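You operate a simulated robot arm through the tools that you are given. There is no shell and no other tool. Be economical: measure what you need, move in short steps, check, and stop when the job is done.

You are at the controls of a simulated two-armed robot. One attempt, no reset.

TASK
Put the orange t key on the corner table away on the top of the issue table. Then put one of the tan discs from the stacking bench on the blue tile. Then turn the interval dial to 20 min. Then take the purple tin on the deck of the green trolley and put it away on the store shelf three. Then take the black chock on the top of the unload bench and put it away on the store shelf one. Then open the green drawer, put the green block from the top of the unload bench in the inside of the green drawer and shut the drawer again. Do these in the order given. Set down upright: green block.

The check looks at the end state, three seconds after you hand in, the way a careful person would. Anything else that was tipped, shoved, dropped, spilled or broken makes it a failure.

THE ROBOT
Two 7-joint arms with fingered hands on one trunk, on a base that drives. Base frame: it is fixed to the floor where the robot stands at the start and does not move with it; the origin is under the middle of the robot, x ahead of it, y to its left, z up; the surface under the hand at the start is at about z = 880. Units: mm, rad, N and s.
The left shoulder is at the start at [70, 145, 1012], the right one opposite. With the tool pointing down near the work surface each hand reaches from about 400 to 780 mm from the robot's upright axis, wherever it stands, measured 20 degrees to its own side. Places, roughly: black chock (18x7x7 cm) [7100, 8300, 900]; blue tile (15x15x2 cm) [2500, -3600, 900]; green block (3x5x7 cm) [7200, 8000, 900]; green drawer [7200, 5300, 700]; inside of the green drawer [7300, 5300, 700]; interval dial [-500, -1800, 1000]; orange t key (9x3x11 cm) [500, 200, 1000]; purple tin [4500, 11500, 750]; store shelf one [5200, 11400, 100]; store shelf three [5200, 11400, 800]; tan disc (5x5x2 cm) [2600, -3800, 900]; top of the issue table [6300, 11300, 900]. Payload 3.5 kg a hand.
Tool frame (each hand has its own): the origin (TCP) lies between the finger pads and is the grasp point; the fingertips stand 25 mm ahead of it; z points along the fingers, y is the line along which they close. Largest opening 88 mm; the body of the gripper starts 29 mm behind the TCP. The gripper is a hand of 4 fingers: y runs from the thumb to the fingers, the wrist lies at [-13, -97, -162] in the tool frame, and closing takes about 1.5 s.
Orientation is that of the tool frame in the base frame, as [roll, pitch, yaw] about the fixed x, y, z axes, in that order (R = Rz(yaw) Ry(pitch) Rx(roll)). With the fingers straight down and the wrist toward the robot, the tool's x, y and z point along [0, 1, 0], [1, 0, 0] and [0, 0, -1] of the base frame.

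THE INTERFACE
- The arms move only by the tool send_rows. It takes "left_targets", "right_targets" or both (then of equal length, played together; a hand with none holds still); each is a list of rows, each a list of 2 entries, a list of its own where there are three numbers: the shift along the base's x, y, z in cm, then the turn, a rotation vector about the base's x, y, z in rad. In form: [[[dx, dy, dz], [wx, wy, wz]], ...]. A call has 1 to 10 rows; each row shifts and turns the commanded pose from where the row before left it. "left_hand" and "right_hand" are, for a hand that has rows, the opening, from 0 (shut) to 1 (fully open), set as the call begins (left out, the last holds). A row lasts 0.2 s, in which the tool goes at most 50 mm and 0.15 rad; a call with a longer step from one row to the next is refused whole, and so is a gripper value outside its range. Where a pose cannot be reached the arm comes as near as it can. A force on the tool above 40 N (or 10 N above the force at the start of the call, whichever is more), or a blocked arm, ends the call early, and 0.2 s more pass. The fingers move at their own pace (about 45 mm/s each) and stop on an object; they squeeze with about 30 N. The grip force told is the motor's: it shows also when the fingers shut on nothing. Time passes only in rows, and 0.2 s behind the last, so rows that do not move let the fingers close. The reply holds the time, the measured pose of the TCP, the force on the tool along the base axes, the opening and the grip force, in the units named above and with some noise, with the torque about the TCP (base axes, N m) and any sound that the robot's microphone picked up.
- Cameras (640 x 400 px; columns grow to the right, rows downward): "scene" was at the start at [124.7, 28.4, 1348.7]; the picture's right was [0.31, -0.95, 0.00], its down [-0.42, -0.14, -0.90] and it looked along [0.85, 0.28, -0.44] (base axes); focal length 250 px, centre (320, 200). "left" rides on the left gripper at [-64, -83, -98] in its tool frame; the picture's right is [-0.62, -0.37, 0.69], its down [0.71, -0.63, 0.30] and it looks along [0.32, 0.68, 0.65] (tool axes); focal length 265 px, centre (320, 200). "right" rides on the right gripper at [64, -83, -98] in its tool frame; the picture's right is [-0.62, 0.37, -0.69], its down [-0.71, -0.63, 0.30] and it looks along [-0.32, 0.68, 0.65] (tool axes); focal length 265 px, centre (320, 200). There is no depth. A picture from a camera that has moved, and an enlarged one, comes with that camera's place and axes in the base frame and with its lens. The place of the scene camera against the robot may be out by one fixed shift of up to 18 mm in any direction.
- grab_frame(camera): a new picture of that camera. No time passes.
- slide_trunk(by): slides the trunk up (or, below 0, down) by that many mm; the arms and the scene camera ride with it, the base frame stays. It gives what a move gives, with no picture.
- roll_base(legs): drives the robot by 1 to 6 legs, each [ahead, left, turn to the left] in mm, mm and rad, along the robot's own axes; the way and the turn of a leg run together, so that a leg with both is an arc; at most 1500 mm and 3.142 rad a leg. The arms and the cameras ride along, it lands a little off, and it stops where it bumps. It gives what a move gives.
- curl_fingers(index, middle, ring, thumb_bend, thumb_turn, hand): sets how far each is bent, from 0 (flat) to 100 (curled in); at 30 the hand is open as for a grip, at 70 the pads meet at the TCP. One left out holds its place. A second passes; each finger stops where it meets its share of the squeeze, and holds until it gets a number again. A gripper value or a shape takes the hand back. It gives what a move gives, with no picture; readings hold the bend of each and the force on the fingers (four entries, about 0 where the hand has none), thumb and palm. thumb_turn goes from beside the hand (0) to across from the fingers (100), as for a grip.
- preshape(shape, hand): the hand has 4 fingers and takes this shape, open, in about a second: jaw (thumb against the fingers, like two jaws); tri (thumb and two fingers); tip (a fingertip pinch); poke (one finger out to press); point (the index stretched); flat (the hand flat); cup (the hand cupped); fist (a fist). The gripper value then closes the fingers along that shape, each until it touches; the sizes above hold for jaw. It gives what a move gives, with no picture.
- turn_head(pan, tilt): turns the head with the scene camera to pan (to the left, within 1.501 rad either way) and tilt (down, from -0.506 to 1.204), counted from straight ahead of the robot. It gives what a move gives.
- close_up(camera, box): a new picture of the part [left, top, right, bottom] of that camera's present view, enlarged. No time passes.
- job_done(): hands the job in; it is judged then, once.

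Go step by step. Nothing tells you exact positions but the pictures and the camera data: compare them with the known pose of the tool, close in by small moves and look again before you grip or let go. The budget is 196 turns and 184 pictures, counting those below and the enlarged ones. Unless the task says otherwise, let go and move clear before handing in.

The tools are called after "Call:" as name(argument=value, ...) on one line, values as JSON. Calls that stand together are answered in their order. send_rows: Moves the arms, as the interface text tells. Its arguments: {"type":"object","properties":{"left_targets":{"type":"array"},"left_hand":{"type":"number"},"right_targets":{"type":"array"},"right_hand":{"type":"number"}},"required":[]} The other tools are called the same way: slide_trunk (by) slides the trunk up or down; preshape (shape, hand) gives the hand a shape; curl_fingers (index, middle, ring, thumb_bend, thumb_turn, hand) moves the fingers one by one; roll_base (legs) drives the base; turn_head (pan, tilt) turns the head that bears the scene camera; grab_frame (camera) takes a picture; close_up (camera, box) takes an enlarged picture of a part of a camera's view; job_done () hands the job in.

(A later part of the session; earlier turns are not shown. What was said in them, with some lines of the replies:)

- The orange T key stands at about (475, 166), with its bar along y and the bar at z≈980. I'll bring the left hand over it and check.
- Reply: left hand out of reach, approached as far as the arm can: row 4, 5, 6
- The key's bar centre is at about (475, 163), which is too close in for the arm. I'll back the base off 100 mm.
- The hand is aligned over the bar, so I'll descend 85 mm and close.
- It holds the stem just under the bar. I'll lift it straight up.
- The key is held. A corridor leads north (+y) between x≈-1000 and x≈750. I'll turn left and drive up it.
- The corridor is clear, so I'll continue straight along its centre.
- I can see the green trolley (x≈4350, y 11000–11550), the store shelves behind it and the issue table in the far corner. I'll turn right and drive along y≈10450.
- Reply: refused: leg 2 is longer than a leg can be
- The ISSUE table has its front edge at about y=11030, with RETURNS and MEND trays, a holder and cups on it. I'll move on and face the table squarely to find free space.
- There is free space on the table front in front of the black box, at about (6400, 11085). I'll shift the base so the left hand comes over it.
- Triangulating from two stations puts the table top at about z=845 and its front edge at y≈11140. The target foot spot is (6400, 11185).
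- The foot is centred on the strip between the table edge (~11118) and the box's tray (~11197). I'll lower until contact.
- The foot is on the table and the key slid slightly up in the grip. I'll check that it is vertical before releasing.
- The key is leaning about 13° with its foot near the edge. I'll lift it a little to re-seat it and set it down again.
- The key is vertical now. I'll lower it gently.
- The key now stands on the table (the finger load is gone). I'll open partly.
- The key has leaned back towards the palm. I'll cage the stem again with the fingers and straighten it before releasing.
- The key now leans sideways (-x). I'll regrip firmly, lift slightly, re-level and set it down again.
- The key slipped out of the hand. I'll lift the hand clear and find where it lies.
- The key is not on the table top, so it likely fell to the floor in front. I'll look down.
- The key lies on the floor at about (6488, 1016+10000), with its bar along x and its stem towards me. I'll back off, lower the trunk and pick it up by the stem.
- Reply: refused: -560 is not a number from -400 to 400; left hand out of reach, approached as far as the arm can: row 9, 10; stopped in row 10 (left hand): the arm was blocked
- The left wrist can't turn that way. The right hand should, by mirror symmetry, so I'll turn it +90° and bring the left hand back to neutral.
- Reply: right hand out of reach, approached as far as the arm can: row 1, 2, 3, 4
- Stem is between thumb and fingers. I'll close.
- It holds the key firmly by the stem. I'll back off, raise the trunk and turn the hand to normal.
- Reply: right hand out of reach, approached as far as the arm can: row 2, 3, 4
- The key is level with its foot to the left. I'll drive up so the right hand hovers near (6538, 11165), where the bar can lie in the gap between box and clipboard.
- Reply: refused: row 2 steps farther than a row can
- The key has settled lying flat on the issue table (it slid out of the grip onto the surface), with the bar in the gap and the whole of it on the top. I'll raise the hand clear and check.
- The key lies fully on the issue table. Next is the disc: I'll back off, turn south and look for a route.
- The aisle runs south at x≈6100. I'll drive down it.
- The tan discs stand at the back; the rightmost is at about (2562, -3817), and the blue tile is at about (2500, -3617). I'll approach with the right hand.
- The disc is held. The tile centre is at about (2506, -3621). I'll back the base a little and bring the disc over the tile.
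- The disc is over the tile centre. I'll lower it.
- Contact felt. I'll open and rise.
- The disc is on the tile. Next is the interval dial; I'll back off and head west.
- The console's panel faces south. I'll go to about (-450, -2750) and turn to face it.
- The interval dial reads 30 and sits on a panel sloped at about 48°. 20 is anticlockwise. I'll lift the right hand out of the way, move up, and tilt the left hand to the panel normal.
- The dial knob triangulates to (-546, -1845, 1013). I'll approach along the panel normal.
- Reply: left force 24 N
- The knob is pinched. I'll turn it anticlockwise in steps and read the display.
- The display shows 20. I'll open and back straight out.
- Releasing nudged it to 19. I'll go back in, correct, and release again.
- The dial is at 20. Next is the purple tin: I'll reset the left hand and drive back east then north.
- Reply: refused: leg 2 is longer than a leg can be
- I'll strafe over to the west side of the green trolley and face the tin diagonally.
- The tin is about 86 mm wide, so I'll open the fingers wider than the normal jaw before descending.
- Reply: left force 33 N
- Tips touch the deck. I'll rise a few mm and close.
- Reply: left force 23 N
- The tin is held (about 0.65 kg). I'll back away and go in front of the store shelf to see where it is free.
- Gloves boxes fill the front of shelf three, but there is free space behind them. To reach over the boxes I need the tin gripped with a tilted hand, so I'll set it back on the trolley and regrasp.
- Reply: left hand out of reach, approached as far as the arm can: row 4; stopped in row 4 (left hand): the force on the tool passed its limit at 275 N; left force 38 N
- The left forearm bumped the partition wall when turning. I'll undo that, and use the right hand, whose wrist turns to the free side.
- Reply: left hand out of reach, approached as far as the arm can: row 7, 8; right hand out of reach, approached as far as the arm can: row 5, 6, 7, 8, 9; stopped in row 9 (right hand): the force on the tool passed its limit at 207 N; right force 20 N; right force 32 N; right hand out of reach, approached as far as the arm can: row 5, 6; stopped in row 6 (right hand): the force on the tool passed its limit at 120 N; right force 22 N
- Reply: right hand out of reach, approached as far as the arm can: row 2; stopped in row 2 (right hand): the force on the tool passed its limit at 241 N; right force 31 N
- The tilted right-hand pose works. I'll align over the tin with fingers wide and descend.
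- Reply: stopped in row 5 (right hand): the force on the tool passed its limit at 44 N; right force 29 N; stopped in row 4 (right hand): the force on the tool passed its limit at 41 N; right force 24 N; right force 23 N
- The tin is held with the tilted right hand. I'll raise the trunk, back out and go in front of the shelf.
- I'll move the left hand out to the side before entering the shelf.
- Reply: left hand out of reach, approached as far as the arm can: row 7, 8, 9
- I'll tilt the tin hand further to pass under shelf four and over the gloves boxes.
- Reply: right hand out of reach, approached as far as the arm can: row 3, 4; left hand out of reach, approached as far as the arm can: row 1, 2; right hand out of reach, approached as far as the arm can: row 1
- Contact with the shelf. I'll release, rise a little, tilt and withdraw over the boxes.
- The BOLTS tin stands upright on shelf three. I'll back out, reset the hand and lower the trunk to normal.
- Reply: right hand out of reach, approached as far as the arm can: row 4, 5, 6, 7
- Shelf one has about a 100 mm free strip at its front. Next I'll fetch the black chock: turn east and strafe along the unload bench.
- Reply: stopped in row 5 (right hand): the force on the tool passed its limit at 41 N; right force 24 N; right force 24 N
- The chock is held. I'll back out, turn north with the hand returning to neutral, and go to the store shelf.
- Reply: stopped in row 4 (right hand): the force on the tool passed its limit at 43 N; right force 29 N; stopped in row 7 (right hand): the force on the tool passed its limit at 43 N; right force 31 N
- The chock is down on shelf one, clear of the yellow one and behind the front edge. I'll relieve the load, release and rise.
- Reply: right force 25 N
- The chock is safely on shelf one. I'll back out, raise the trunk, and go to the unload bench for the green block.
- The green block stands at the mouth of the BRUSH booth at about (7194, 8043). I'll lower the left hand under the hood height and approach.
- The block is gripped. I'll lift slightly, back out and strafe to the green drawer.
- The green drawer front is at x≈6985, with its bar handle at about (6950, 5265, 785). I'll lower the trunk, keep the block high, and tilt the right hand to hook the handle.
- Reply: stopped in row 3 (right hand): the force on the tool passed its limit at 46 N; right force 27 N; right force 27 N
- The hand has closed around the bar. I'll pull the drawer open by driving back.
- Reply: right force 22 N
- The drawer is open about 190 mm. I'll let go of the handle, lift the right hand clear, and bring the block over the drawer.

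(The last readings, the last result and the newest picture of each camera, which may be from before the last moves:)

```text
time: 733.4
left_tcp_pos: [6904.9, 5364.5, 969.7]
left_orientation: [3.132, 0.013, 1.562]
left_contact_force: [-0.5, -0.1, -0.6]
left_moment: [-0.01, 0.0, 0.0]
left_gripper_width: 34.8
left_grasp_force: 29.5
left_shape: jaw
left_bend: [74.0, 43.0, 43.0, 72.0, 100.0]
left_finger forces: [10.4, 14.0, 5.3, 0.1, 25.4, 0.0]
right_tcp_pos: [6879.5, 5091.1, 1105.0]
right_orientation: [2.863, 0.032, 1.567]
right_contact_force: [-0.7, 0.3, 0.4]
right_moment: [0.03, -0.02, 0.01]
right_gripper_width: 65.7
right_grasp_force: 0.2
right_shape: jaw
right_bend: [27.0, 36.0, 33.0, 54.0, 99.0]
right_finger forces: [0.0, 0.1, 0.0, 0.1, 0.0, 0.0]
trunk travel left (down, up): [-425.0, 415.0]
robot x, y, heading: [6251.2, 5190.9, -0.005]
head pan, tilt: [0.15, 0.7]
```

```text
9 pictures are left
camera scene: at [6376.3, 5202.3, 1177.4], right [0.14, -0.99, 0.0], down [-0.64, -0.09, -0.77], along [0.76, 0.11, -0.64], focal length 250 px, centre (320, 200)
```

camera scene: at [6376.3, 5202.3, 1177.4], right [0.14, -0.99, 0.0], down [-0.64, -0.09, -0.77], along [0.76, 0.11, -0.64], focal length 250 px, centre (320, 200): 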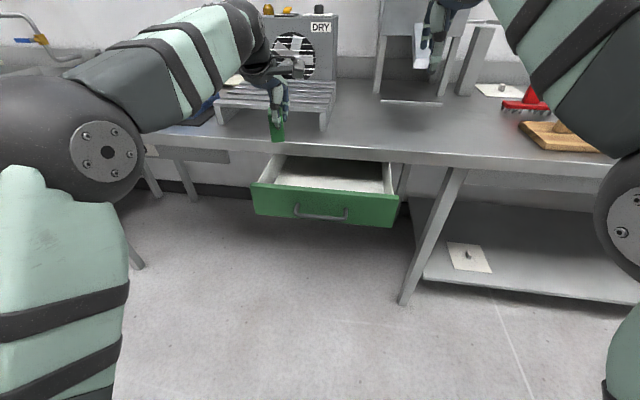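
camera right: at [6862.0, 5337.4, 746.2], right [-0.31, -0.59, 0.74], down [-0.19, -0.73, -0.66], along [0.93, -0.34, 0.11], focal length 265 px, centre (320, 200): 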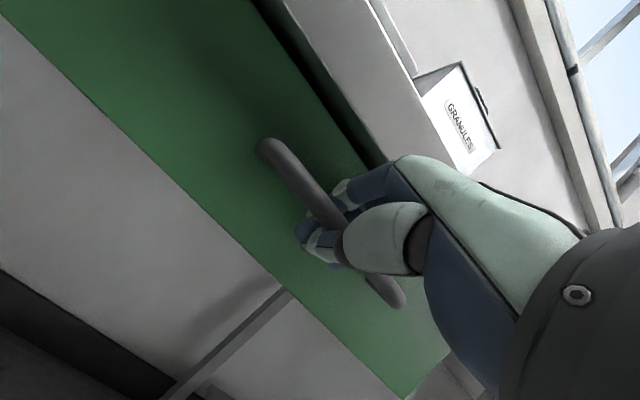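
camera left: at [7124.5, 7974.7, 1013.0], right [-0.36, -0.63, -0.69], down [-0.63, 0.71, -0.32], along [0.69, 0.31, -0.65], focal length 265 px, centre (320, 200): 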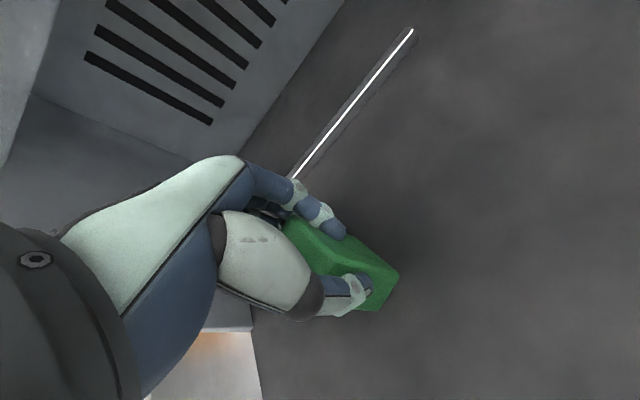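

Call:
send_rows(left_targets=[[[2, -0.8, 0], [0, 0, 0]], [[2, -0.7, 0], [0, 0, 0]], [[0, 0, -4], [0, 0, 0]], [[0, 0, -4], [0, 0, 0]], [[0, 0, -4], [0, 0, 0]], [[0, 0, 0], [0, 0, 0]]])

Call:
grab_frame(camera="left")

```text
time: 734.8
left_tcp_pos: [6942.8, 5350.8, 846.6]
left_orientation: [3.132, 0.013, 1.562]
left_contact_force: [0.6, -0.9, -1.6]
left_moment: [-0.04, -0.03, 0.01]
left_gripper_width: 34.3
left_grasp_force: 30.4
left_shape: jaw
left_bend: [74.0, 43.0, 42.0, 73.0, 100.0]
left_finger forces: [10.0, 14.1, 5.3, 0.0, 25.3, 0.1]
right_tcp_pos: [6879.9, 5089.9, 1105.6]
right_orientation: [2.862, 0.033, 1.567]
right_contact_force: [0.2, -0.6, 0.3]
right_moment: [0.01, -0.04, 0.03]
right_gripper_width: 65.7
right_grasp_force: 0.1
right_shape: jaw
right_bend: [27.0, 36.0, 33.0, 54.0, 99.0]
right_finger forces: [0.0, 0.0, 0.0, 0.1, 0.0, 0.0]
trunk travel left (down, up): [-425.0, 415.0]
robot x, y, heading: [6254.7, 5190.4, -0.002]
head pan, tilt: [0.15, 0.7]
```

```text
8 pictures are left
camera left: at [6858.3, 5288.4, 947.1], right [-0.37, -0.63, -0.69], down [-0.62, 0.72, -0.32], along [0.69, 0.31, -0.65], focal length 265 px, centre (320, 200)
```

left: 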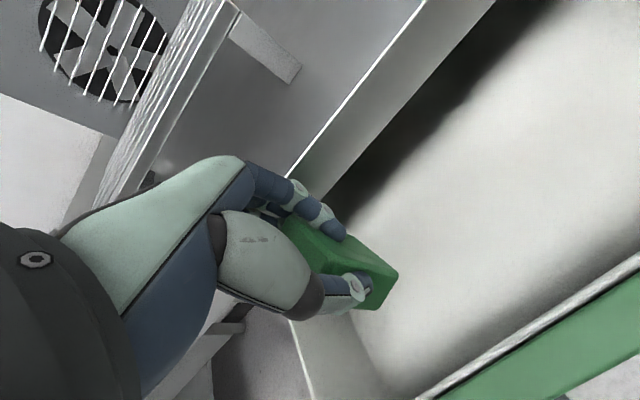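

Call:
send_rows(left_targets=[[[-2.3, 0, 0], [0, 0, 0]], [[0, 0, -2.5], [0, 0, 0]], [[0, 0, -2], [0, 0, 0]], [[0, 0, -1], [0, 0, 0]], [[0, 0, -0.7], [0, 0, 0]], [[0, 0, 0], [0, 0, 0]]])

Call:
grab_frame(camera="left")

```text
time: 736.2
left_tcp_pos: [6922.0, 5349.7, 789.0]
left_orientation: [3.132, 0.013, 1.562]
left_contact_force: [0.4, 0.0, -0.9]
left_moment: [-0.01, 0.0, 0.03]
left_gripper_width: 34.4
left_grasp_force: 30.3
left_shape: jaw
left_bend: [74.0, 43.0, 42.0, 73.0, 100.0]
left_finger forces: [9.9, 14.1, 5.3, 0.1, 25.3, 0.1]
right_tcp_pos: [6880.0, 5092.3, 1106.3]
right_orientation: [2.861, 0.033, 1.566]
right_contact_force: [-0.5, -0.4, -0.8]
right_moment: [-0.01, 0.01, 0.01]
right_gripper_width: 65.8
right_grasp_force: 0.1
right_shape: jaw
right_bend: [27.0, 36.0, 33.0, 54.0, 99.0]
right_finger forces: [0.0, 0.1, 0.0, 0.1, 0.1, 0.0]
trunk travel left (down, up): [-425.0, 415.0]
robot x, y, heading: [6256.6, 5191.3, -0.003]
head pan, tilt: [0.15, 0.7]
```

```text
7 pictures are left
camera left: at [6836.7, 5287.3, 887.3], right [-0.37, -0.63, -0.69], down [-0.62, 0.72, -0.32], along [0.69, 0.31, -0.65], focal length 265 px, centre (320, 200)
```

left: 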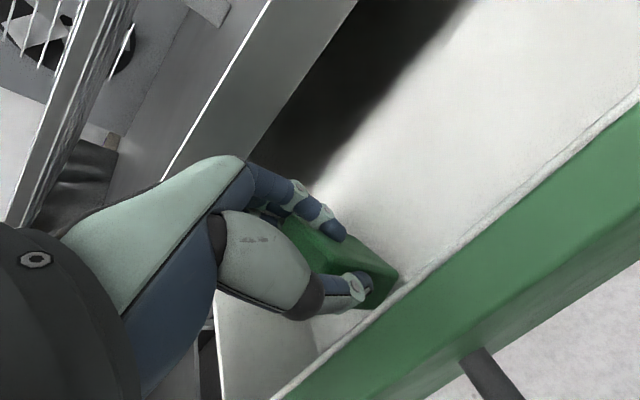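

Call:
send_rows(left_targets=[[[0.8, 0, -0.4], [0, 0, 0]], [[0, 0, -0.4], [0, 0, 0]], [[0, 0, -0.4], [0, 0, 0]], [[0, 0, -0.3], [0, 0, 0]]])

```text
time: 737.2
left_tcp_pos: [6928.7, 5348.5, 778.8]
left_orientation: [3.12, 0.011, 1.56]
left_contact_force: [0.6, -1.2, 17.5]
left_moment: [0.11, -0.13, -0.04]
left_gripper_width: 35.2
left_grasp_force: 29.8
left_shape: jaw
left_bend: [75.0, 43.0, 41.0, 73.0, 100.0]
left_finger forces: [12.1, 14.6, 5.3, 0.1, 26.3, 0.0]
right_tcp_pos: [6877.3, 5089.9, 1108.4]
right_orientation: [2.86, 0.034, 1.565]
right_contact_force: [0.0, 0.1, 0.5]
right_moment: [0.0, 0.03, -0.03]
right_gripper_width: 65.9
right_grasp_force: 0.1
right_shape: jaw
right_bend: [27.0, 36.0, 33.0, 54.0, 99.0]
right_finger forces: [0.0, 0.0, 0.0, 0.1, 0.0, 0.1]
trunk travel left (down, up): [-425.0, 415.0]
robot x, y, heading: [6252.4, 5191.9, -0.007]
head pan, tilt: [0.15, 0.7]
```

Call:
send_rows(left_targets=[[[0, 0, 0.3], [0.012, 0, 0]], [[0, 0, 0], [0, 0, 0]]])

Call:
curl_fingers(hand="left", index=36, middle=36, ring=36, thumb_bend=38)

Call:
send_rows(left_targets=[[[0, 0, 1], [0, 0, 0]], [[0, 0, 2], [0, 0, 0]], [[0, 0, 3], [0, 0, 0]], [[0, 0, 4], [0, 0, 0]], [[0, 0, 4], [0, 0, 0]], [[0, 0, 4], [0, 0, 0]]])

Call:
grab_frame(camera="left")

```text
time: 737.8
left_tcp_pos: [6926.0, 5349.2, 778.4]
left_orientation: [3.127, 0.0, 1.562]
left_contact_force: [1.8, -2.7, 17.4]
left_moment: [0.04, -0.11, -0.03]
left_gripper_width: 35.3
left_grasp_force: 30.0
left_shape: jaw
left_bend: [75.0, 43.0, 41.0, 73.0, 100.0]
left_finger forces: [13.0, 14.6, 5.3, 0.0, 26.3, 0.0]
right_tcp_pos: [6877.3, 5090.7, 1108.2]
right_orientation: [2.859, 0.034, 1.566]
right_contact_force: [0.8, -0.4, 0.8]
right_moment: [-0.02, 0.0, 0.0]
right_gripper_width: 65.9
right_grasp_force: 0.1
right_shape: jaw
right_bend: [27.0, 36.0, 33.0, 54.0, 99.0]
right_finger forces: [0.1, 0.0, 0.1, 0.1, 0.0, 0.0]
trunk travel left (down, up): [-425.0, 415.0]
robot x, y, heading: [6257.1, 5187.7, -0.002]
head pan, tilt: [0.15, 0.7]
```

```text
time: 738.8
left_tcp_pos: [6929.2, 5350.4, 774.9]
left_orientation: [3.13, 0.003, 1.562]
left_contact_force: [-0.6, 0.3, 0.2]
left_moment: [-0.01, -0.04, 0.01]
left_gripper_width: 69.3
left_grasp_force: 0.1
left_shape: fingers
left_bend: [36.0, 36.0, 36.0, 38.0, 100.0]
left_finger forces: [0.1, 0.0, 0.0, 0.0, 0.0, 0.0]
right_tcp_pos: [6879.5, 5090.8, 1104.9]
right_orientation: [2.862, 0.035, 1.566]
right_contact_force: [0.1, 0.3, 0.0]
right_moment: [0.01, -0.01, 0.02]
right_gripper_width: 65.8
right_grasp_force: 0.0
right_shape: jaw
right_bend: [27.0, 36.0, 33.0, 54.0, 99.0]
right_finger forces: [0.0, 0.0, 0.0, 0.1, 0.0, 0.0]
trunk travel left (down, up): [-425.0, 415.0]
robot x, y, heading: [6253.9, 5190.6, 0.002]
head pan, tilt: [0.15, 0.7]
```

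```text
time: 740.2
left_tcp_pos: [6927.6, 5351.3, 956.6]
left_orientation: [3.132, 0.001, 1.563]
left_contact_force: [0.2, -0.3, 0.5]
left_moment: [-0.03, -0.02, 0.02]
left_gripper_width: 69.1
left_grasp_force: 0.1
left_shape: fingers
left_bend: [36.0, 36.0, 36.0, 38.0, 100.0]
left_finger forces: [0.0, 0.0, 0.0, 0.1, 0.0, 0.1]
right_tcp_pos: [6879.0, 5091.0, 1105.2]
right_orientation: [2.862, 0.034, 1.565]
right_contact_force: [-0.3, -0.2, 1.3]
right_moment: [0.05, 0.03, 0.03]
right_gripper_width: 66.2
right_grasp_force: 0.1
right_shape: jaw
right_bend: [27.0, 36.0, 33.0, 54.0, 99.0]
right_finger forces: [0.0, 0.1, 0.0, 0.0, 0.0, 0.0]
trunk travel left (down, up): [-425.0, 415.0]
robot x, y, heading: [6254.1, 5191.7, 0.001]
head pan, tilt: [0.15, 0.7]
```

```text
6 pictures are left
camera left: at [6843.3, 5287.3, 1054.4], right [-0.37, -0.62, -0.7], down [-0.62, 0.72, -0.31], along [0.69, 0.32, -0.65], focal length 265 px, centre (320, 200)
```

left: 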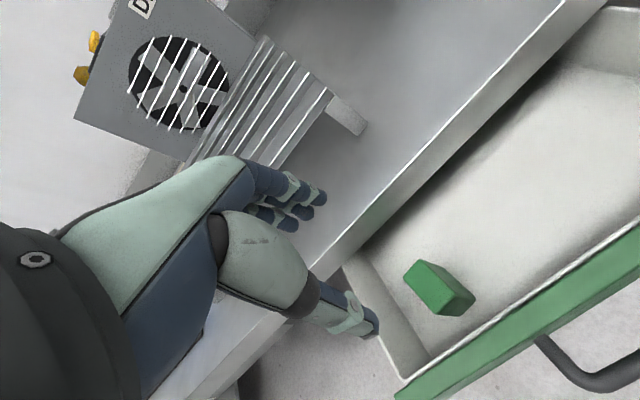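

The block stands upright in the drawer. Now I'll back up, make a fist with the right hand and push the drawer shut.

Call:
send_rows(left_targets=[[[0, 0, 4], [0, 0, 0]], [[0, 0, 4], [0, 0, 0]], [[0, 0, 4], [0, 0, 0]], [[0, 0, 0], [0, 0, 0]], [[0, 0, 0], [0, 0, 0]]], right_targets=[[[0, 0, 0], [0, -0.124, 0]], [[0, 0, 0], [0, -0.124, 0]], [[0, 0, 0], [0, -0.124, 0]], [[0, 0, 0], [0, -0.124, 0]], [[0, 0, 0], [0, -0.124, 0]]])

Call:
roll_base(legs=[[-190, 0, 0], [0, 175, 0]])

Call:
preshape(hand="right", shape="fist")

Call:
send_rows(right_targets=[[[0, 0, -4.5], [0, 0, 0]], [[0, 0, -4.5], [0, 0, 0]], [[0, 0, -4.5], [0, 0, 0]], [[0, 0, -4.5], [0, 0, 0]], [[0, 0, -4.5], [0, 0, 0]], [[0, 0, -4.5], [0, 0, 0]], [[0, 0, -4.5], [0, 0, 0]], [[0, 0, -2], [0, 0, 0]], [[0, 0, 0], [0, 0, 0]]])

Call:
turn_head(pan=0, tilt=0.55)

Call:
grab_frame(camera="scene")

```text
time: 741.4
left_tcp_pos: [6917.4, 5349.8, 1027.3]
left_orientation: [3.132, 0.002, 1.562]
left_contact_force: [-0.7, 0.3, -0.6]
left_moment: [-0.01, -0.01, 0.0]
left_gripper_width: 69.2
left_grasp_force: 0.1
left_shape: fingers
left_bend: [36.0, 36.0, 36.0, 38.0, 100.0]
left_finger forces: [0.0, 0.0, 0.0, 0.1, 0.1, 0.1]
left hand out of reach, approached as far as the arm can: row 2, 3
right_tcp_pos: [6879.3, 5091.9, 1105.0]
right_orientation: [2.241, 0.023, 1.55]
right_contact_force: [0.4, 0.1, 0.6]
right_moment: [-0.01, 0.01, -0.02]
right_gripper_width: 65.8
right_grasp_force: 0.0
right_shape: jaw
right_bend: [27.0, 36.0, 33.0, 54.0, 99.0]
right_finger forces: [0.0, 0.0, 0.0, 0.1, 0.0, 0.1]
trunk travel left (down, up): [-425.0, 415.0]
robot x, y, heading: [6253.4, 5190.8, -0.004]
head pan, tilt: [0.15, 0.7]
```

```text
time: 744.0
left_tcp_pos: [6725.1, 5528.4, 1026.2]
left_orientation: [3.132, 0.001, 1.562]
left_contact_force: [-0.6, 0.2, 0.1]
left_moment: [0.01, -0.02, 0.03]
left_gripper_width: 69.3
left_grasp_force: 0.1
left_shape: fingers
left_bend: [36.0, 36.0, 36.0, 38.0, 100.0]
left_finger forces: [0.0, 0.1, 0.0, 0.0, 0.0, 0.0]
right_tcp_pos: [6687.6, 5268.7, 1107.2]
right_orientation: [2.243, 0.026, 1.549]
right_contact_force: [-0.5, 0.6, 0.4]
right_moment: [0.0, -0.01, 0.0]
right_gripper_width: 65.9
right_grasp_force: 0.1
right_shape: jaw
right_bend: [27.0, 36.0, 33.0, 54.0, 99.0]
right_finger forces: [0.0, 0.0, 0.0, 0.0, 0.0, 0.1]
trunk travel left (down, up): [-425.0, 415.0]
robot x, y, heading: [6059.4, 5369.0, -0.004]
head pan, tilt: [0.15, 0.7]
```

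```text
time: 744.9
left_tcp_pos: [6725.8, 5526.6, 1027.1]
left_orientation: [3.13, 0.002, 1.563]
left_contact_force: [0.3, -0.3, -0.9]
left_moment: [-0.02, 0.01, 0.0]
left_gripper_width: 69.5
left_grasp_force: 0.0
left_shape: fingers
left_bend: [36.0, 36.0, 36.0, 38.0, 100.0]
left_finger forces: [0.0, 0.0, 0.0, 0.0, 0.1, 0.1]
right_tcp_pos: [6688.5, 5269.1, 1105.4]
right_orientation: [2.243, 0.025, 1.545]
right_contact_force: [-0.5, -1.5, -0.2]
right_moment: [0.03, -0.01, 0.01]
right_gripper_width: 0.0
right_grasp_force: 0.0
right_shape: fist
right_bend: [100.0, 100.0, 100.0, 86.0, 85.0]
right_finger forces: [0.0, 0.1, 0.0, 0.0, 0.0, 0.1]
trunk travel left (down, up): [-425.0, 415.0]
robot x, y, heading: [6061.8, 5366.6, -0.003]
head pan, tilt: [0.15, 0.7]
```

```text
time: 746.9
left_tcp_pos: [6724.1, 5528.5, 1026.5]
left_orientation: [3.132, 0.001, 1.561]
left_contact_force: [0.1, -0.2, -1.2]
left_moment: [-0.01, -0.01, -0.01]
left_gripper_width: 69.4
left_grasp_force: 0.0
left_shape: fingers
left_bend: [36.0, 36.0, 36.0, 38.0, 100.0]
left_finger forces: [0.1, 0.1, 0.0, 0.0, 0.0, 0.0]
right_tcp_pos: [6687.8, 5268.7, 770.4]
right_orientation: [2.241, 0.024, 1.547]
right_contact_force: [-0.7, 0.2, -0.1]
right_moment: [-0.02, 0.03, -0.02]
right_gripper_width: 0.1
right_grasp_force: 0.0
right_shape: fist
right_bend: [100.0, 100.0, 100.0, 86.0, 85.0]
right_finger forces: [0.1, 0.0, 0.1, 0.0, 0.0, 0.0]
trunk travel left (down, up): [-425.0, 415.0]
robot x, y, heading: [6061.2, 5368.7, -0.004]
head pan, tilt: [0.15, 0.7]
```

```text
time: 747.6
left_tcp_pos: [6723.2, 5528.5, 1027.5]
left_orientation: [3.132, 0.003, 1.559]
left_contact_force: [-0.4, -0.3, -0.2]
left_moment: [-0.03, 0.0, 0.01]
left_gripper_width: 69.4
left_grasp_force: 0.0
left_shape: fingers
left_bend: [36.0, 36.0, 36.0, 38.0, 100.0]
left_finger forces: [0.0, 0.0, 0.0, 0.0, 0.0, 0.1]
right_tcp_pos: [6686.1, 5269.1, 770.8]
right_orientation: [2.242, 0.025, 1.546]
right_contact_force: [-0.3, 0.3, 0.7]
right_moment: [-0.01, 0.02, 0.0]
right_gripper_width: 0.2
right_grasp_force: 0.0
right_shape: fist
right_bend: [100.0, 100.0, 100.0, 86.0, 85.0]
right_finger forces: [0.1, 0.0, 0.0, 0.0, 0.1, 0.1]
trunk travel left (down, up): [-425.0, 415.0]
robot x, y, heading: [6062.1, 5365.7, -0.003]
head pan, tilt: [0.0, 0.55]
```

```text
5 pictures are left
camera scene: at [6189.8, 5367.5, 1190.4], right [0.0, -1.0, 0.0], down [-0.52, 0.0, -0.85], along [0.85, 0.0, -0.52], focal length 250 px, centre (320, 200)
```

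scene: 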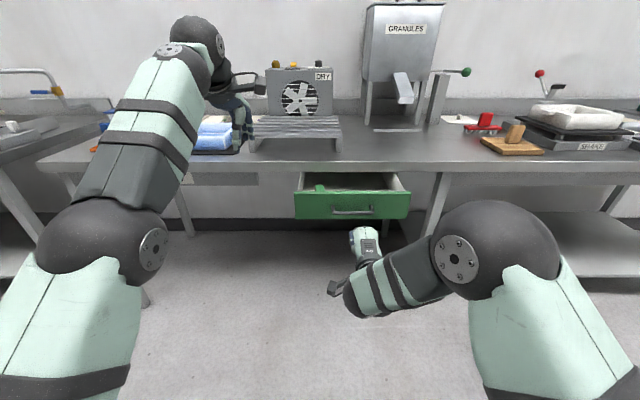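

Call:
roll_base(legs=[[200, 0, 0]])

Call:
send_rows(right_targets=[[[2.5, 0, 0], [0, 0, 0]], [[2.5, 0, 0], [0, 0, 0]], [[2.5, 0, 0], [0, 0, 0]], [[0, 0, 0], [0, 0, 0]]])

Call:
grab_frame(camera="scene")

```text
time: 749.2
left_tcp_pos: [6925.9, 5522.5, 1026.6]
left_orientation: [3.132, 0.002, 1.554]
left_contact_force: [0.4, 1.1, -0.3]
left_moment: [-0.02, 0.04, 0.0]
left_gripper_width: 69.4
left_grasp_force: 0.2
left_shape: fingers
left_bend: [36.0, 36.0, 36.0, 38.0, 100.0]
left_finger forces: [0.1, 0.0, 0.0, 0.1, 0.0, 0.0]
right_tcp_pos: [6886.1, 5263.6, 771.1]
right_orientation: [2.24, 0.025, 1.54]
right_contact_force: [-0.4, 1.2, 6.9]
right_moment: [0.15, 0.03, 0.0]
right_gripper_width: 0.0
right_grasp_force: 0.0
right_shape: fist
right_bend: [100.0, 100.0, 100.0, 88.0, 84.0]
right_finger forces: [0.1, 0.0, 0.0, 0.0, 9.9, 0.1]
trunk travel left (down, up): [-425.0, 415.0]
robot x, y, heading: [6261.2, 5366.1, -0.017]
head pan, tilt: [0.0, 0.55]
```

```text
time: 750.2
left_tcp_pos: [6925.3, 5522.4, 1026.7]
left_orientation: [3.13, 0.001, 1.555]
left_contact_force: [-0.6, 0.7, -0.9]
left_moment: [-0.01, -0.03, 0.01]
left_gripper_width: 69.3
left_grasp_force: 0.1
left_shape: fingers
left_bend: [36.0, 36.0, 36.0, 38.0, 100.0]
left_finger forces: [0.0, 0.1, 0.0, 0.0, 0.1, 0.1]
right_tcp_pos: [6960.3, 5262.4, 773.0]
right_orientation: [2.24, 0.025, 1.541]
right_contact_force: [-0.3, -1.1, 5.1]
right_moment: [0.07, 0.05, -0.01]
right_gripper_width: 0.1
right_grasp_force: 0.1
right_shape: fist
right_bend: [100.0, 100.0, 100.0, 88.0, 85.0]
right_finger forces: [0.0, 0.0, 0.0, 0.0, 8.8, 0.1]
trunk travel left (down, up): [-425.0, 415.0]
robot x, y, heading: [6264.4, 5367.9, -0.008]
head pan, tilt: [0.0, 0.55]
```

```text
4 pictures are left
camera scene: at [6389.2, 5364.8, 1190.6], right [-0.01, -1.0, 0.0], down [-0.52, 0.01, -0.85], along [0.85, -0.01, -0.52], focal length 250 px, centre (320, 200)
```

scene: 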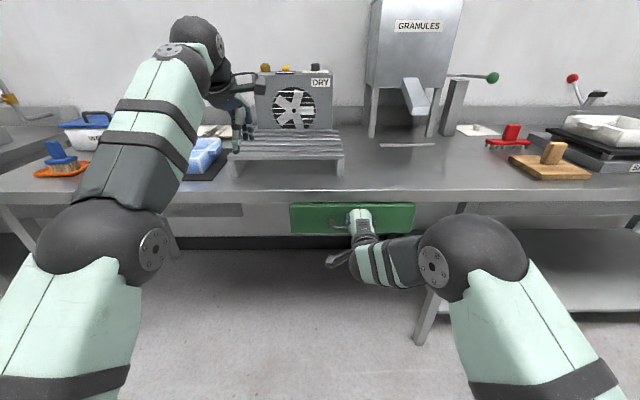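

Nearly shut. I'll push on until it meets the stop.

Call:
send_rows(right_targets=[[[1.5, 0, 0], [0, 0, 0]], [[1.5, 0, 0], [0, 0, 0]], [[1.5, 0, 0], [0, 0, 0]], [[1.0, 0, 0], [0, 0, 0]]])

Call:
close_up(camera="scene", box=[250, 160, 450, 285])

```text
time: 751.3
left_tcp_pos: [6917.8, 5518.8, 1031.4]
left_orientation: [3.124, 0.004, 1.552]
left_contact_force: [-0.9, -0.1, -0.5]
left_moment: [0.01, -0.03, -0.01]
left_gripper_width: 69.4
left_grasp_force: 0.1
left_shape: fingers
left_bend: [36.0, 36.0, 36.0, 38.0, 100.0]
left_finger forces: [0.0, 0.0, 0.0, 0.0, 0.1, 0.1]
right_tcp_pos: [7006.9, 5261.3, 771.5]
right_orientation: [2.245, 0.024, 1.542]
right_contact_force: [-31.0, -2.7, 7.5]
right_moment: [0.24, -0.54, 0.09]
right_gripper_width: 80.7
right_grasp_force: 0.1
right_shape: fist
right_bend: [100.0, 100.0, 100.0, 88.0, 85.0]
right_finger forces: [8.5, 14.8, 0.0, 0.1, 24.5, 0.0]
trunk travel left (down, up): [-425.0, 415.0]
robot x, y, heading: [6262.5, 5366.0, -0.018]
head pan, tilt: [0.0, 0.55]
stopped in row 4 (right hand): the force on the tool passed its limit at 47 N (the readings are from after the stop); the commanded pose is now the measured one
```

```text
3.20 times, centred on (350, 222) of scene
camera zoom: at [6381.5, 5364.0, 1191.5], right [-0.01, -1.0, 0.0], down [-0.52, 0.01, -0.86], along [0.86, -0.01, -0.52], focal length 798 px, centre (224, 128)
```

zoom: 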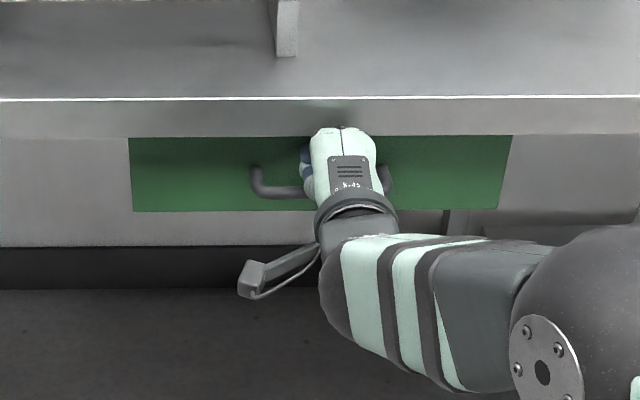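

The drawer is flush and hit its stop. I'll back the hand off carefully and check.

Call:
send_rows(right_targets=[[[-1.5, 0, 0], [0, 0, 0]], [[-2, 0, 0], [0, 0, 0]], [[-3, 0, 0], [0, 0, 0]], [[-4, 0, 0], [0, 0, 0]], [[-3, 0, 0], [0, 0, 0]]])

Call:
roll_base(legs=[[-250, 0, 0]])

Call:
close_up(camera="scene", box=[200, 130, 460, 293])

```text
time: 752.5
left_tcp_pos: [6922.5, 5520.9, 1028.0]
left_orientation: [3.129, 0.001, 1.553]
left_contact_force: [0.3, 0.3, 0.3]
left_moment: [0.01, 0.0, 0.02]
left_gripper_width: 69.5
left_grasp_force: 0.0
left_shape: fingers
left_bend: [36.0, 36.0, 36.0, 38.0, 100.0]
left_finger forces: [0.1, 0.0, 0.0, 0.1, 0.0, 0.1]
right_tcp_pos: [6875.1, 5262.0, 770.0]
right_orientation: [2.246, 0.024, 1.541]
right_contact_force: [-0.1, -1.1, 18.7]
right_moment: [0.26, 0.36, 0.02]
right_gripper_width: 81.0
right_grasp_force: 0.0
right_shape: fist
right_bend: [100.0, 100.0, 100.0, 88.0, 84.0]
right_finger forces: [0.1, 0.1, 0.1, 0.0, 23.3, 0.0]
trunk travel left (down, up): [-425.0, 415.0]
robot x, y, heading: [6261.5, 5366.6, -0.011]
head pan, tilt: [0.0, 0.55]
```

```text
time: 754.3
left_tcp_pos: [6670.7, 5526.7, 1028.1]
left_orientation: [3.13, 0.002, 1.557]
left_contact_force: [-0.2, 0.0, 0.5]
left_moment: [0.01, -0.02, 0.0]
left_gripper_width: 69.2
left_grasp_force: 0.1
left_shape: fingers
left_bend: [36.0, 36.0, 36.0, 38.0, 100.0]
left_finger forces: [0.1, 0.1, 0.0, 0.1, 0.0, 0.0]
right_tcp_pos: [6624.4, 5266.4, 766.6]
right_orientation: [2.252, 0.024, 1.546]
right_contact_force: [-0.2, 0.2, 0.2]
right_moment: [0.01, 0.0, 0.02]
right_gripper_width: 0.0
right_grasp_force: 0.1
right_shape: fist
right_bend: [100.0, 100.0, 100.0, 86.0, 85.0]
right_finger forces: [0.1, 0.1, 0.0, 0.0, 0.1, 0.0]
trunk travel left (down, up): [-425.0, 415.0]
robot x, y, heading: [6009.5, 5371.1, -0.013]
head pan, tilt: [0.0, 0.55]
```

```text
2.45 times, centred on (330, 212) of scene
camera zoom: at [6135.8, 5367.8, 1190.5], right [-0.01, -1.0, 0.0], down [-0.52, 0.0, -0.85], along [0.85, -0.01, -0.52], focal length 612 px, centre (296, 172)
```

zoom: 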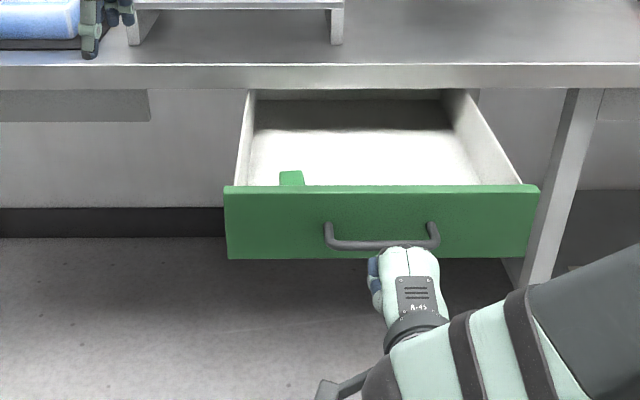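

The thumb caught the handle and pulled the drawer open again (the block still stands). I'll push again on the plain panel left of the handle, away from the bar.

Call:
roll_base(legs=[[-120, 0, 0.013], [0, 122, 0]])

Call:
roll_base(legs=[[300, 0, 0]])

```text
time: 756.4
left_tcp_pos: [6549.5, 5656.4, 1026.2]
left_orientation: [3.13, 0.002, 1.571]
left_contact_force: [0.1, 0.4, 0.2]
left_moment: [0.03, -0.03, 0.01]
left_gripper_width: 69.6
left_grasp_force: 0.1
left_shape: fingers
left_bend: [36.0, 36.0, 36.0, 38.0, 100.0]
left_finger forces: [0.0, 0.0, 0.0, 0.1, 0.0, 0.0]
right_tcp_pos: [6503.7, 5394.9, 767.2]
right_orientation: [2.253, 0.025, 1.558]
right_contact_force: [-0.6, 1.0, 0.2]
right_moment: [0.03, 0.0, 0.03]
right_gripper_width: 0.0
right_grasp_force: 0.0
right_shape: fist
right_bend: [100.0, 100.0, 100.0, 86.0, 85.0]
right_finger forces: [0.0, 0.0, 0.0, 0.1, 0.0, 0.0]
trunk travel left (down, up): [-425.0, 415.0]
robot x, y, heading: [5888.5, 5490.4, 0.002]
head pan, tilt: [0.0, 0.55]
```

```text
time: 758.4
left_tcp_pos: [6850.4, 5657.3, 1026.2]
left_orientation: [3.131, 0.003, 1.571]
left_contact_force: [-0.3, -0.6, -0.3]
left_moment: [-0.05, -0.02, -0.02]
left_gripper_width: 69.1
left_grasp_force: 0.1
left_shape: fingers
left_bend: [36.0, 36.0, 36.0, 38.0, 100.0]
left_finger forces: [0.0, 0.0, 0.1, 0.0, 0.0, 0.1]
right_tcp_pos: [6806.5, 5397.7, 766.1]
right_orientation: [2.252, 0.025, 1.559]
right_contact_force: [0.1, 0.4, 0.1]
right_moment: [0.02, 0.03, -0.02]
right_gripper_width: 80.4
right_grasp_force: 0.0
right_shape: fist
right_bend: [100.0, 100.0, 100.0, 86.0, 85.0]
right_finger forces: [0.0, 0.1, 0.0, 0.0, 0.1, 0.0]
trunk travel left (down, up): [-425.0, 415.0]
robot x, y, heading: [6193.2, 5492.5, 0.008]
head pan, tilt: [0.0, 0.55]
```

Call:
roll_base(legs=[[120, 0, 0]])

Call:
send_rows(right_targets=[[[2, 0, 0], [0, 0, 0]], [[2, 0, 0], [0, 0, 0]], [[2, 0, 0], [0, 0, 0]], [[2, 0, 0], [0, 0, 0]], [[1.5, 0, 0], [0, 0, 0]], [[1.5, 0, 0], [0, 0, 0]]])

```text
time: 759.7
left_tcp_pos: [6970.1, 5659.6, 1027.1]
left_orientation: [3.129, 0.001, 1.575]
left_contact_force: [0.3, -0.8, 0.7]
left_moment: [0.03, 0.05, -0.03]
left_gripper_width: 69.5
left_grasp_force: 0.1
left_shape: fingers
left_bend: [36.0, 36.0, 36.0, 38.0, 100.0]
left_finger forces: [0.1, 0.0, 0.1, 0.1, 0.0, 0.0]
right_tcp_pos: [6927.4, 5399.0, 766.5]
right_orientation: [2.252, 0.025, 1.56]
right_contact_force: [0.2, -0.1, 0.5]
right_moment: [0.01, 0.03, 0.0]
right_gripper_width: 0.0
right_grasp_force: 0.0
right_shape: fist
right_bend: [100.0, 100.0, 100.0, 86.0, 85.0]
right_finger forces: [0.0, 0.0, 0.0, 0.0, 0.0, 0.1]
trunk travel left (down, up): [-425.0, 415.0]
robot x, y, heading: [6307.6, 5492.6, 0.009]
head pan, tilt: [0.0, 0.55]
```

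```text
time: 760.9
left_tcp_pos: [6966.7, 5657.3, 1029.4]
left_orientation: [3.127, 0.002, 1.57]
left_contact_force: [-0.5, 0.6, 0.0]
left_moment: [-0.01, 0.01, 0.04]
left_gripper_width: 69.4
left_grasp_force: 0.0
left_shape: fingers
left_bend: [36.0, 36.0, 36.0, 38.0, 100.0]
left_finger forces: [0.0, 0.0, 0.0, 0.1, 0.1, 0.1]
right_tcp_pos: [7011.0, 5400.2, 760.1]
right_orientation: [2.267, 0.027, 1.565]
right_contact_force: [-20.8, -2.5, 3.9]
right_moment: [0.07, -0.44, 0.2]
right_gripper_width: 80.5
right_grasp_force: 0.1
right_shape: fist
right_bend: [100.0, 100.0, 100.0, 93.0, 85.0]
right_finger forces: [0.0, 0.0, 0.0, 0.1, 26.1, 0.0]
trunk travel left (down, up): [-425.0, 415.0]
robot x, y, heading: [6308.2, 5488.9, 0.005]
head pan, tilt: [0.0, 0.55]
stopped in row 5 (right hand): the force on the tool passed its limit at 52 N (the readings are from after the stop); the commanded pose is now the measured one
```

Call:
send_rows(right_targets=[[[-1.5, 0, 0], [0, 0, 0]], [[-2, 0, 0], [0, 0, 0]], [[-3, 0, 0], [0, 0, 0]], [[-3, 0, 0], [0, 0, 0]]])

Call:
roll_base(legs=[[-250, 0, 0]])

Call:
close_up(camera="scene", box=[220, 130, 480, 293])

```text
time: 761.9
left_tcp_pos: [6969.4, 5657.3, 1027.2]
left_orientation: [3.131, 0.003, 1.573]
left_contact_force: [0.3, 1.0, -0.3]
left_moment: [0.01, 0.01, 0.06]
left_gripper_width: 69.6
left_grasp_force: 0.0
left_shape: fingers
left_bend: [36.0, 36.0, 36.0, 38.0, 100.0]
left_finger forces: [0.1, 0.0, 0.1, 0.0, 0.0, 0.1]
right_tcp_pos: [6919.5, 5400.1, 759.8]
right_orientation: [2.268, 0.025, 1.566]
right_contact_force: [0.4, 0.6, 0.3]
right_moment: [0.01, 0.0, 0.02]
right_gripper_width: 0.1
right_grasp_force: 0.2
right_shape: fist
right_bend: [100.0, 100.0, 100.0, 86.0, 85.0]
right_finger forces: [0.0, 0.0, 0.0, 0.0, 0.0, 0.0]
trunk travel left (down, up): [-425.0, 415.0]
robot x, y, heading: [6310.7, 5490.1, 0.005]
head pan, tilt: [0.0, 0.55]
```

```text
time: 763.7
left_tcp_pos: [6716.6, 5655.0, 1028.0]
left_orientation: [3.131, 0.001, 1.569]
left_contact_force: [0.0, -0.2, 0.2]
left_moment: [-0.02, -0.01, 0.01]
left_gripper_width: 69.3
left_grasp_force: 0.0
left_shape: fingers
left_bend: [36.0, 36.0, 36.0, 38.0, 100.0]
left_finger forces: [0.0, 0.0, 0.1, 0.1, 0.0, 0.0]
right_tcp_pos: [6665.7, 5395.6, 757.8]
right_orientation: [2.271, 0.027, 1.562]
right_contact_force: [-0.7, -0.7, -0.1]
right_moment: [-0.02, 0.0, 0.01]
right_gripper_width: 0.0
right_grasp_force: 0.0
right_shape: fist
right_bend: [100.0, 100.0, 100.0, 86.0, 85.0]
right_finger forces: [0.0, 0.1, 0.0, 0.0, 0.0, 0.0]
trunk travel left (down, up): [-425.0, 415.0]
robot x, y, heading: [6057.8, 5489.2, 0.006]
head pan, tilt: [0.0, 0.55]
```

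```text
2.45 times, centred on (350, 212) of scene
camera zoom: at [6182.7, 5490.7, 1190.5], right [0.0, -1.0, 0.0], down [-0.52, 0.0, -0.85], along [0.85, 0.0, -0.52], focal length 612 px, centre (246, 172)
```

zoom: 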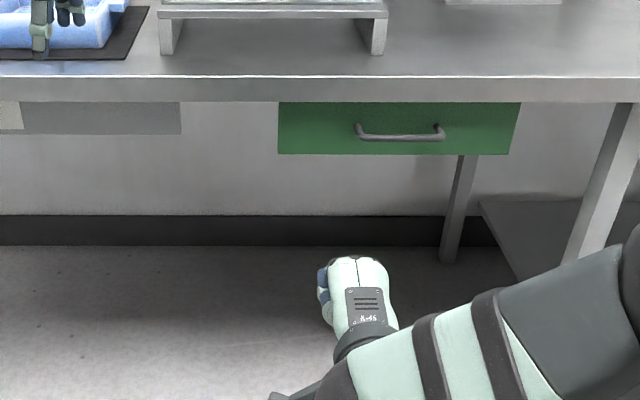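

The drawer is shut flush with the block inside, and both hands are clear, so I'm handing in.

Call:
job_done()

```text
The job is handed in.
```

All six tasks are done in the order given and handed in, but two of them did not go cleanly.

- **Orange T key:** it slipped from the hand and fell to the floor in front of the issue table. I picked it up again, and it now lies flat on the table top, fully on the surface.
- **Tan disc:** it is on the blue tile.
- **Interval dial:** it reads 20 min on the display. The first release nudged it to 19, so I reset it.
- **Purple tin:** it stands on store shelf three, behind the gloves boxes. One arm pressed against the partition wall and the other jammed while I regrasped it at the trolley. I saw nothing moved.
- **Black chock:** it is on store shelf one.
- **Green block:** I picked it up before opening the drawer, then stood it upright inside. After I first shut the drawer, the hand caught the handle and pulled it open again. The block was still standing then, and I shut the drawer flush a second time. I could not see inside after that.
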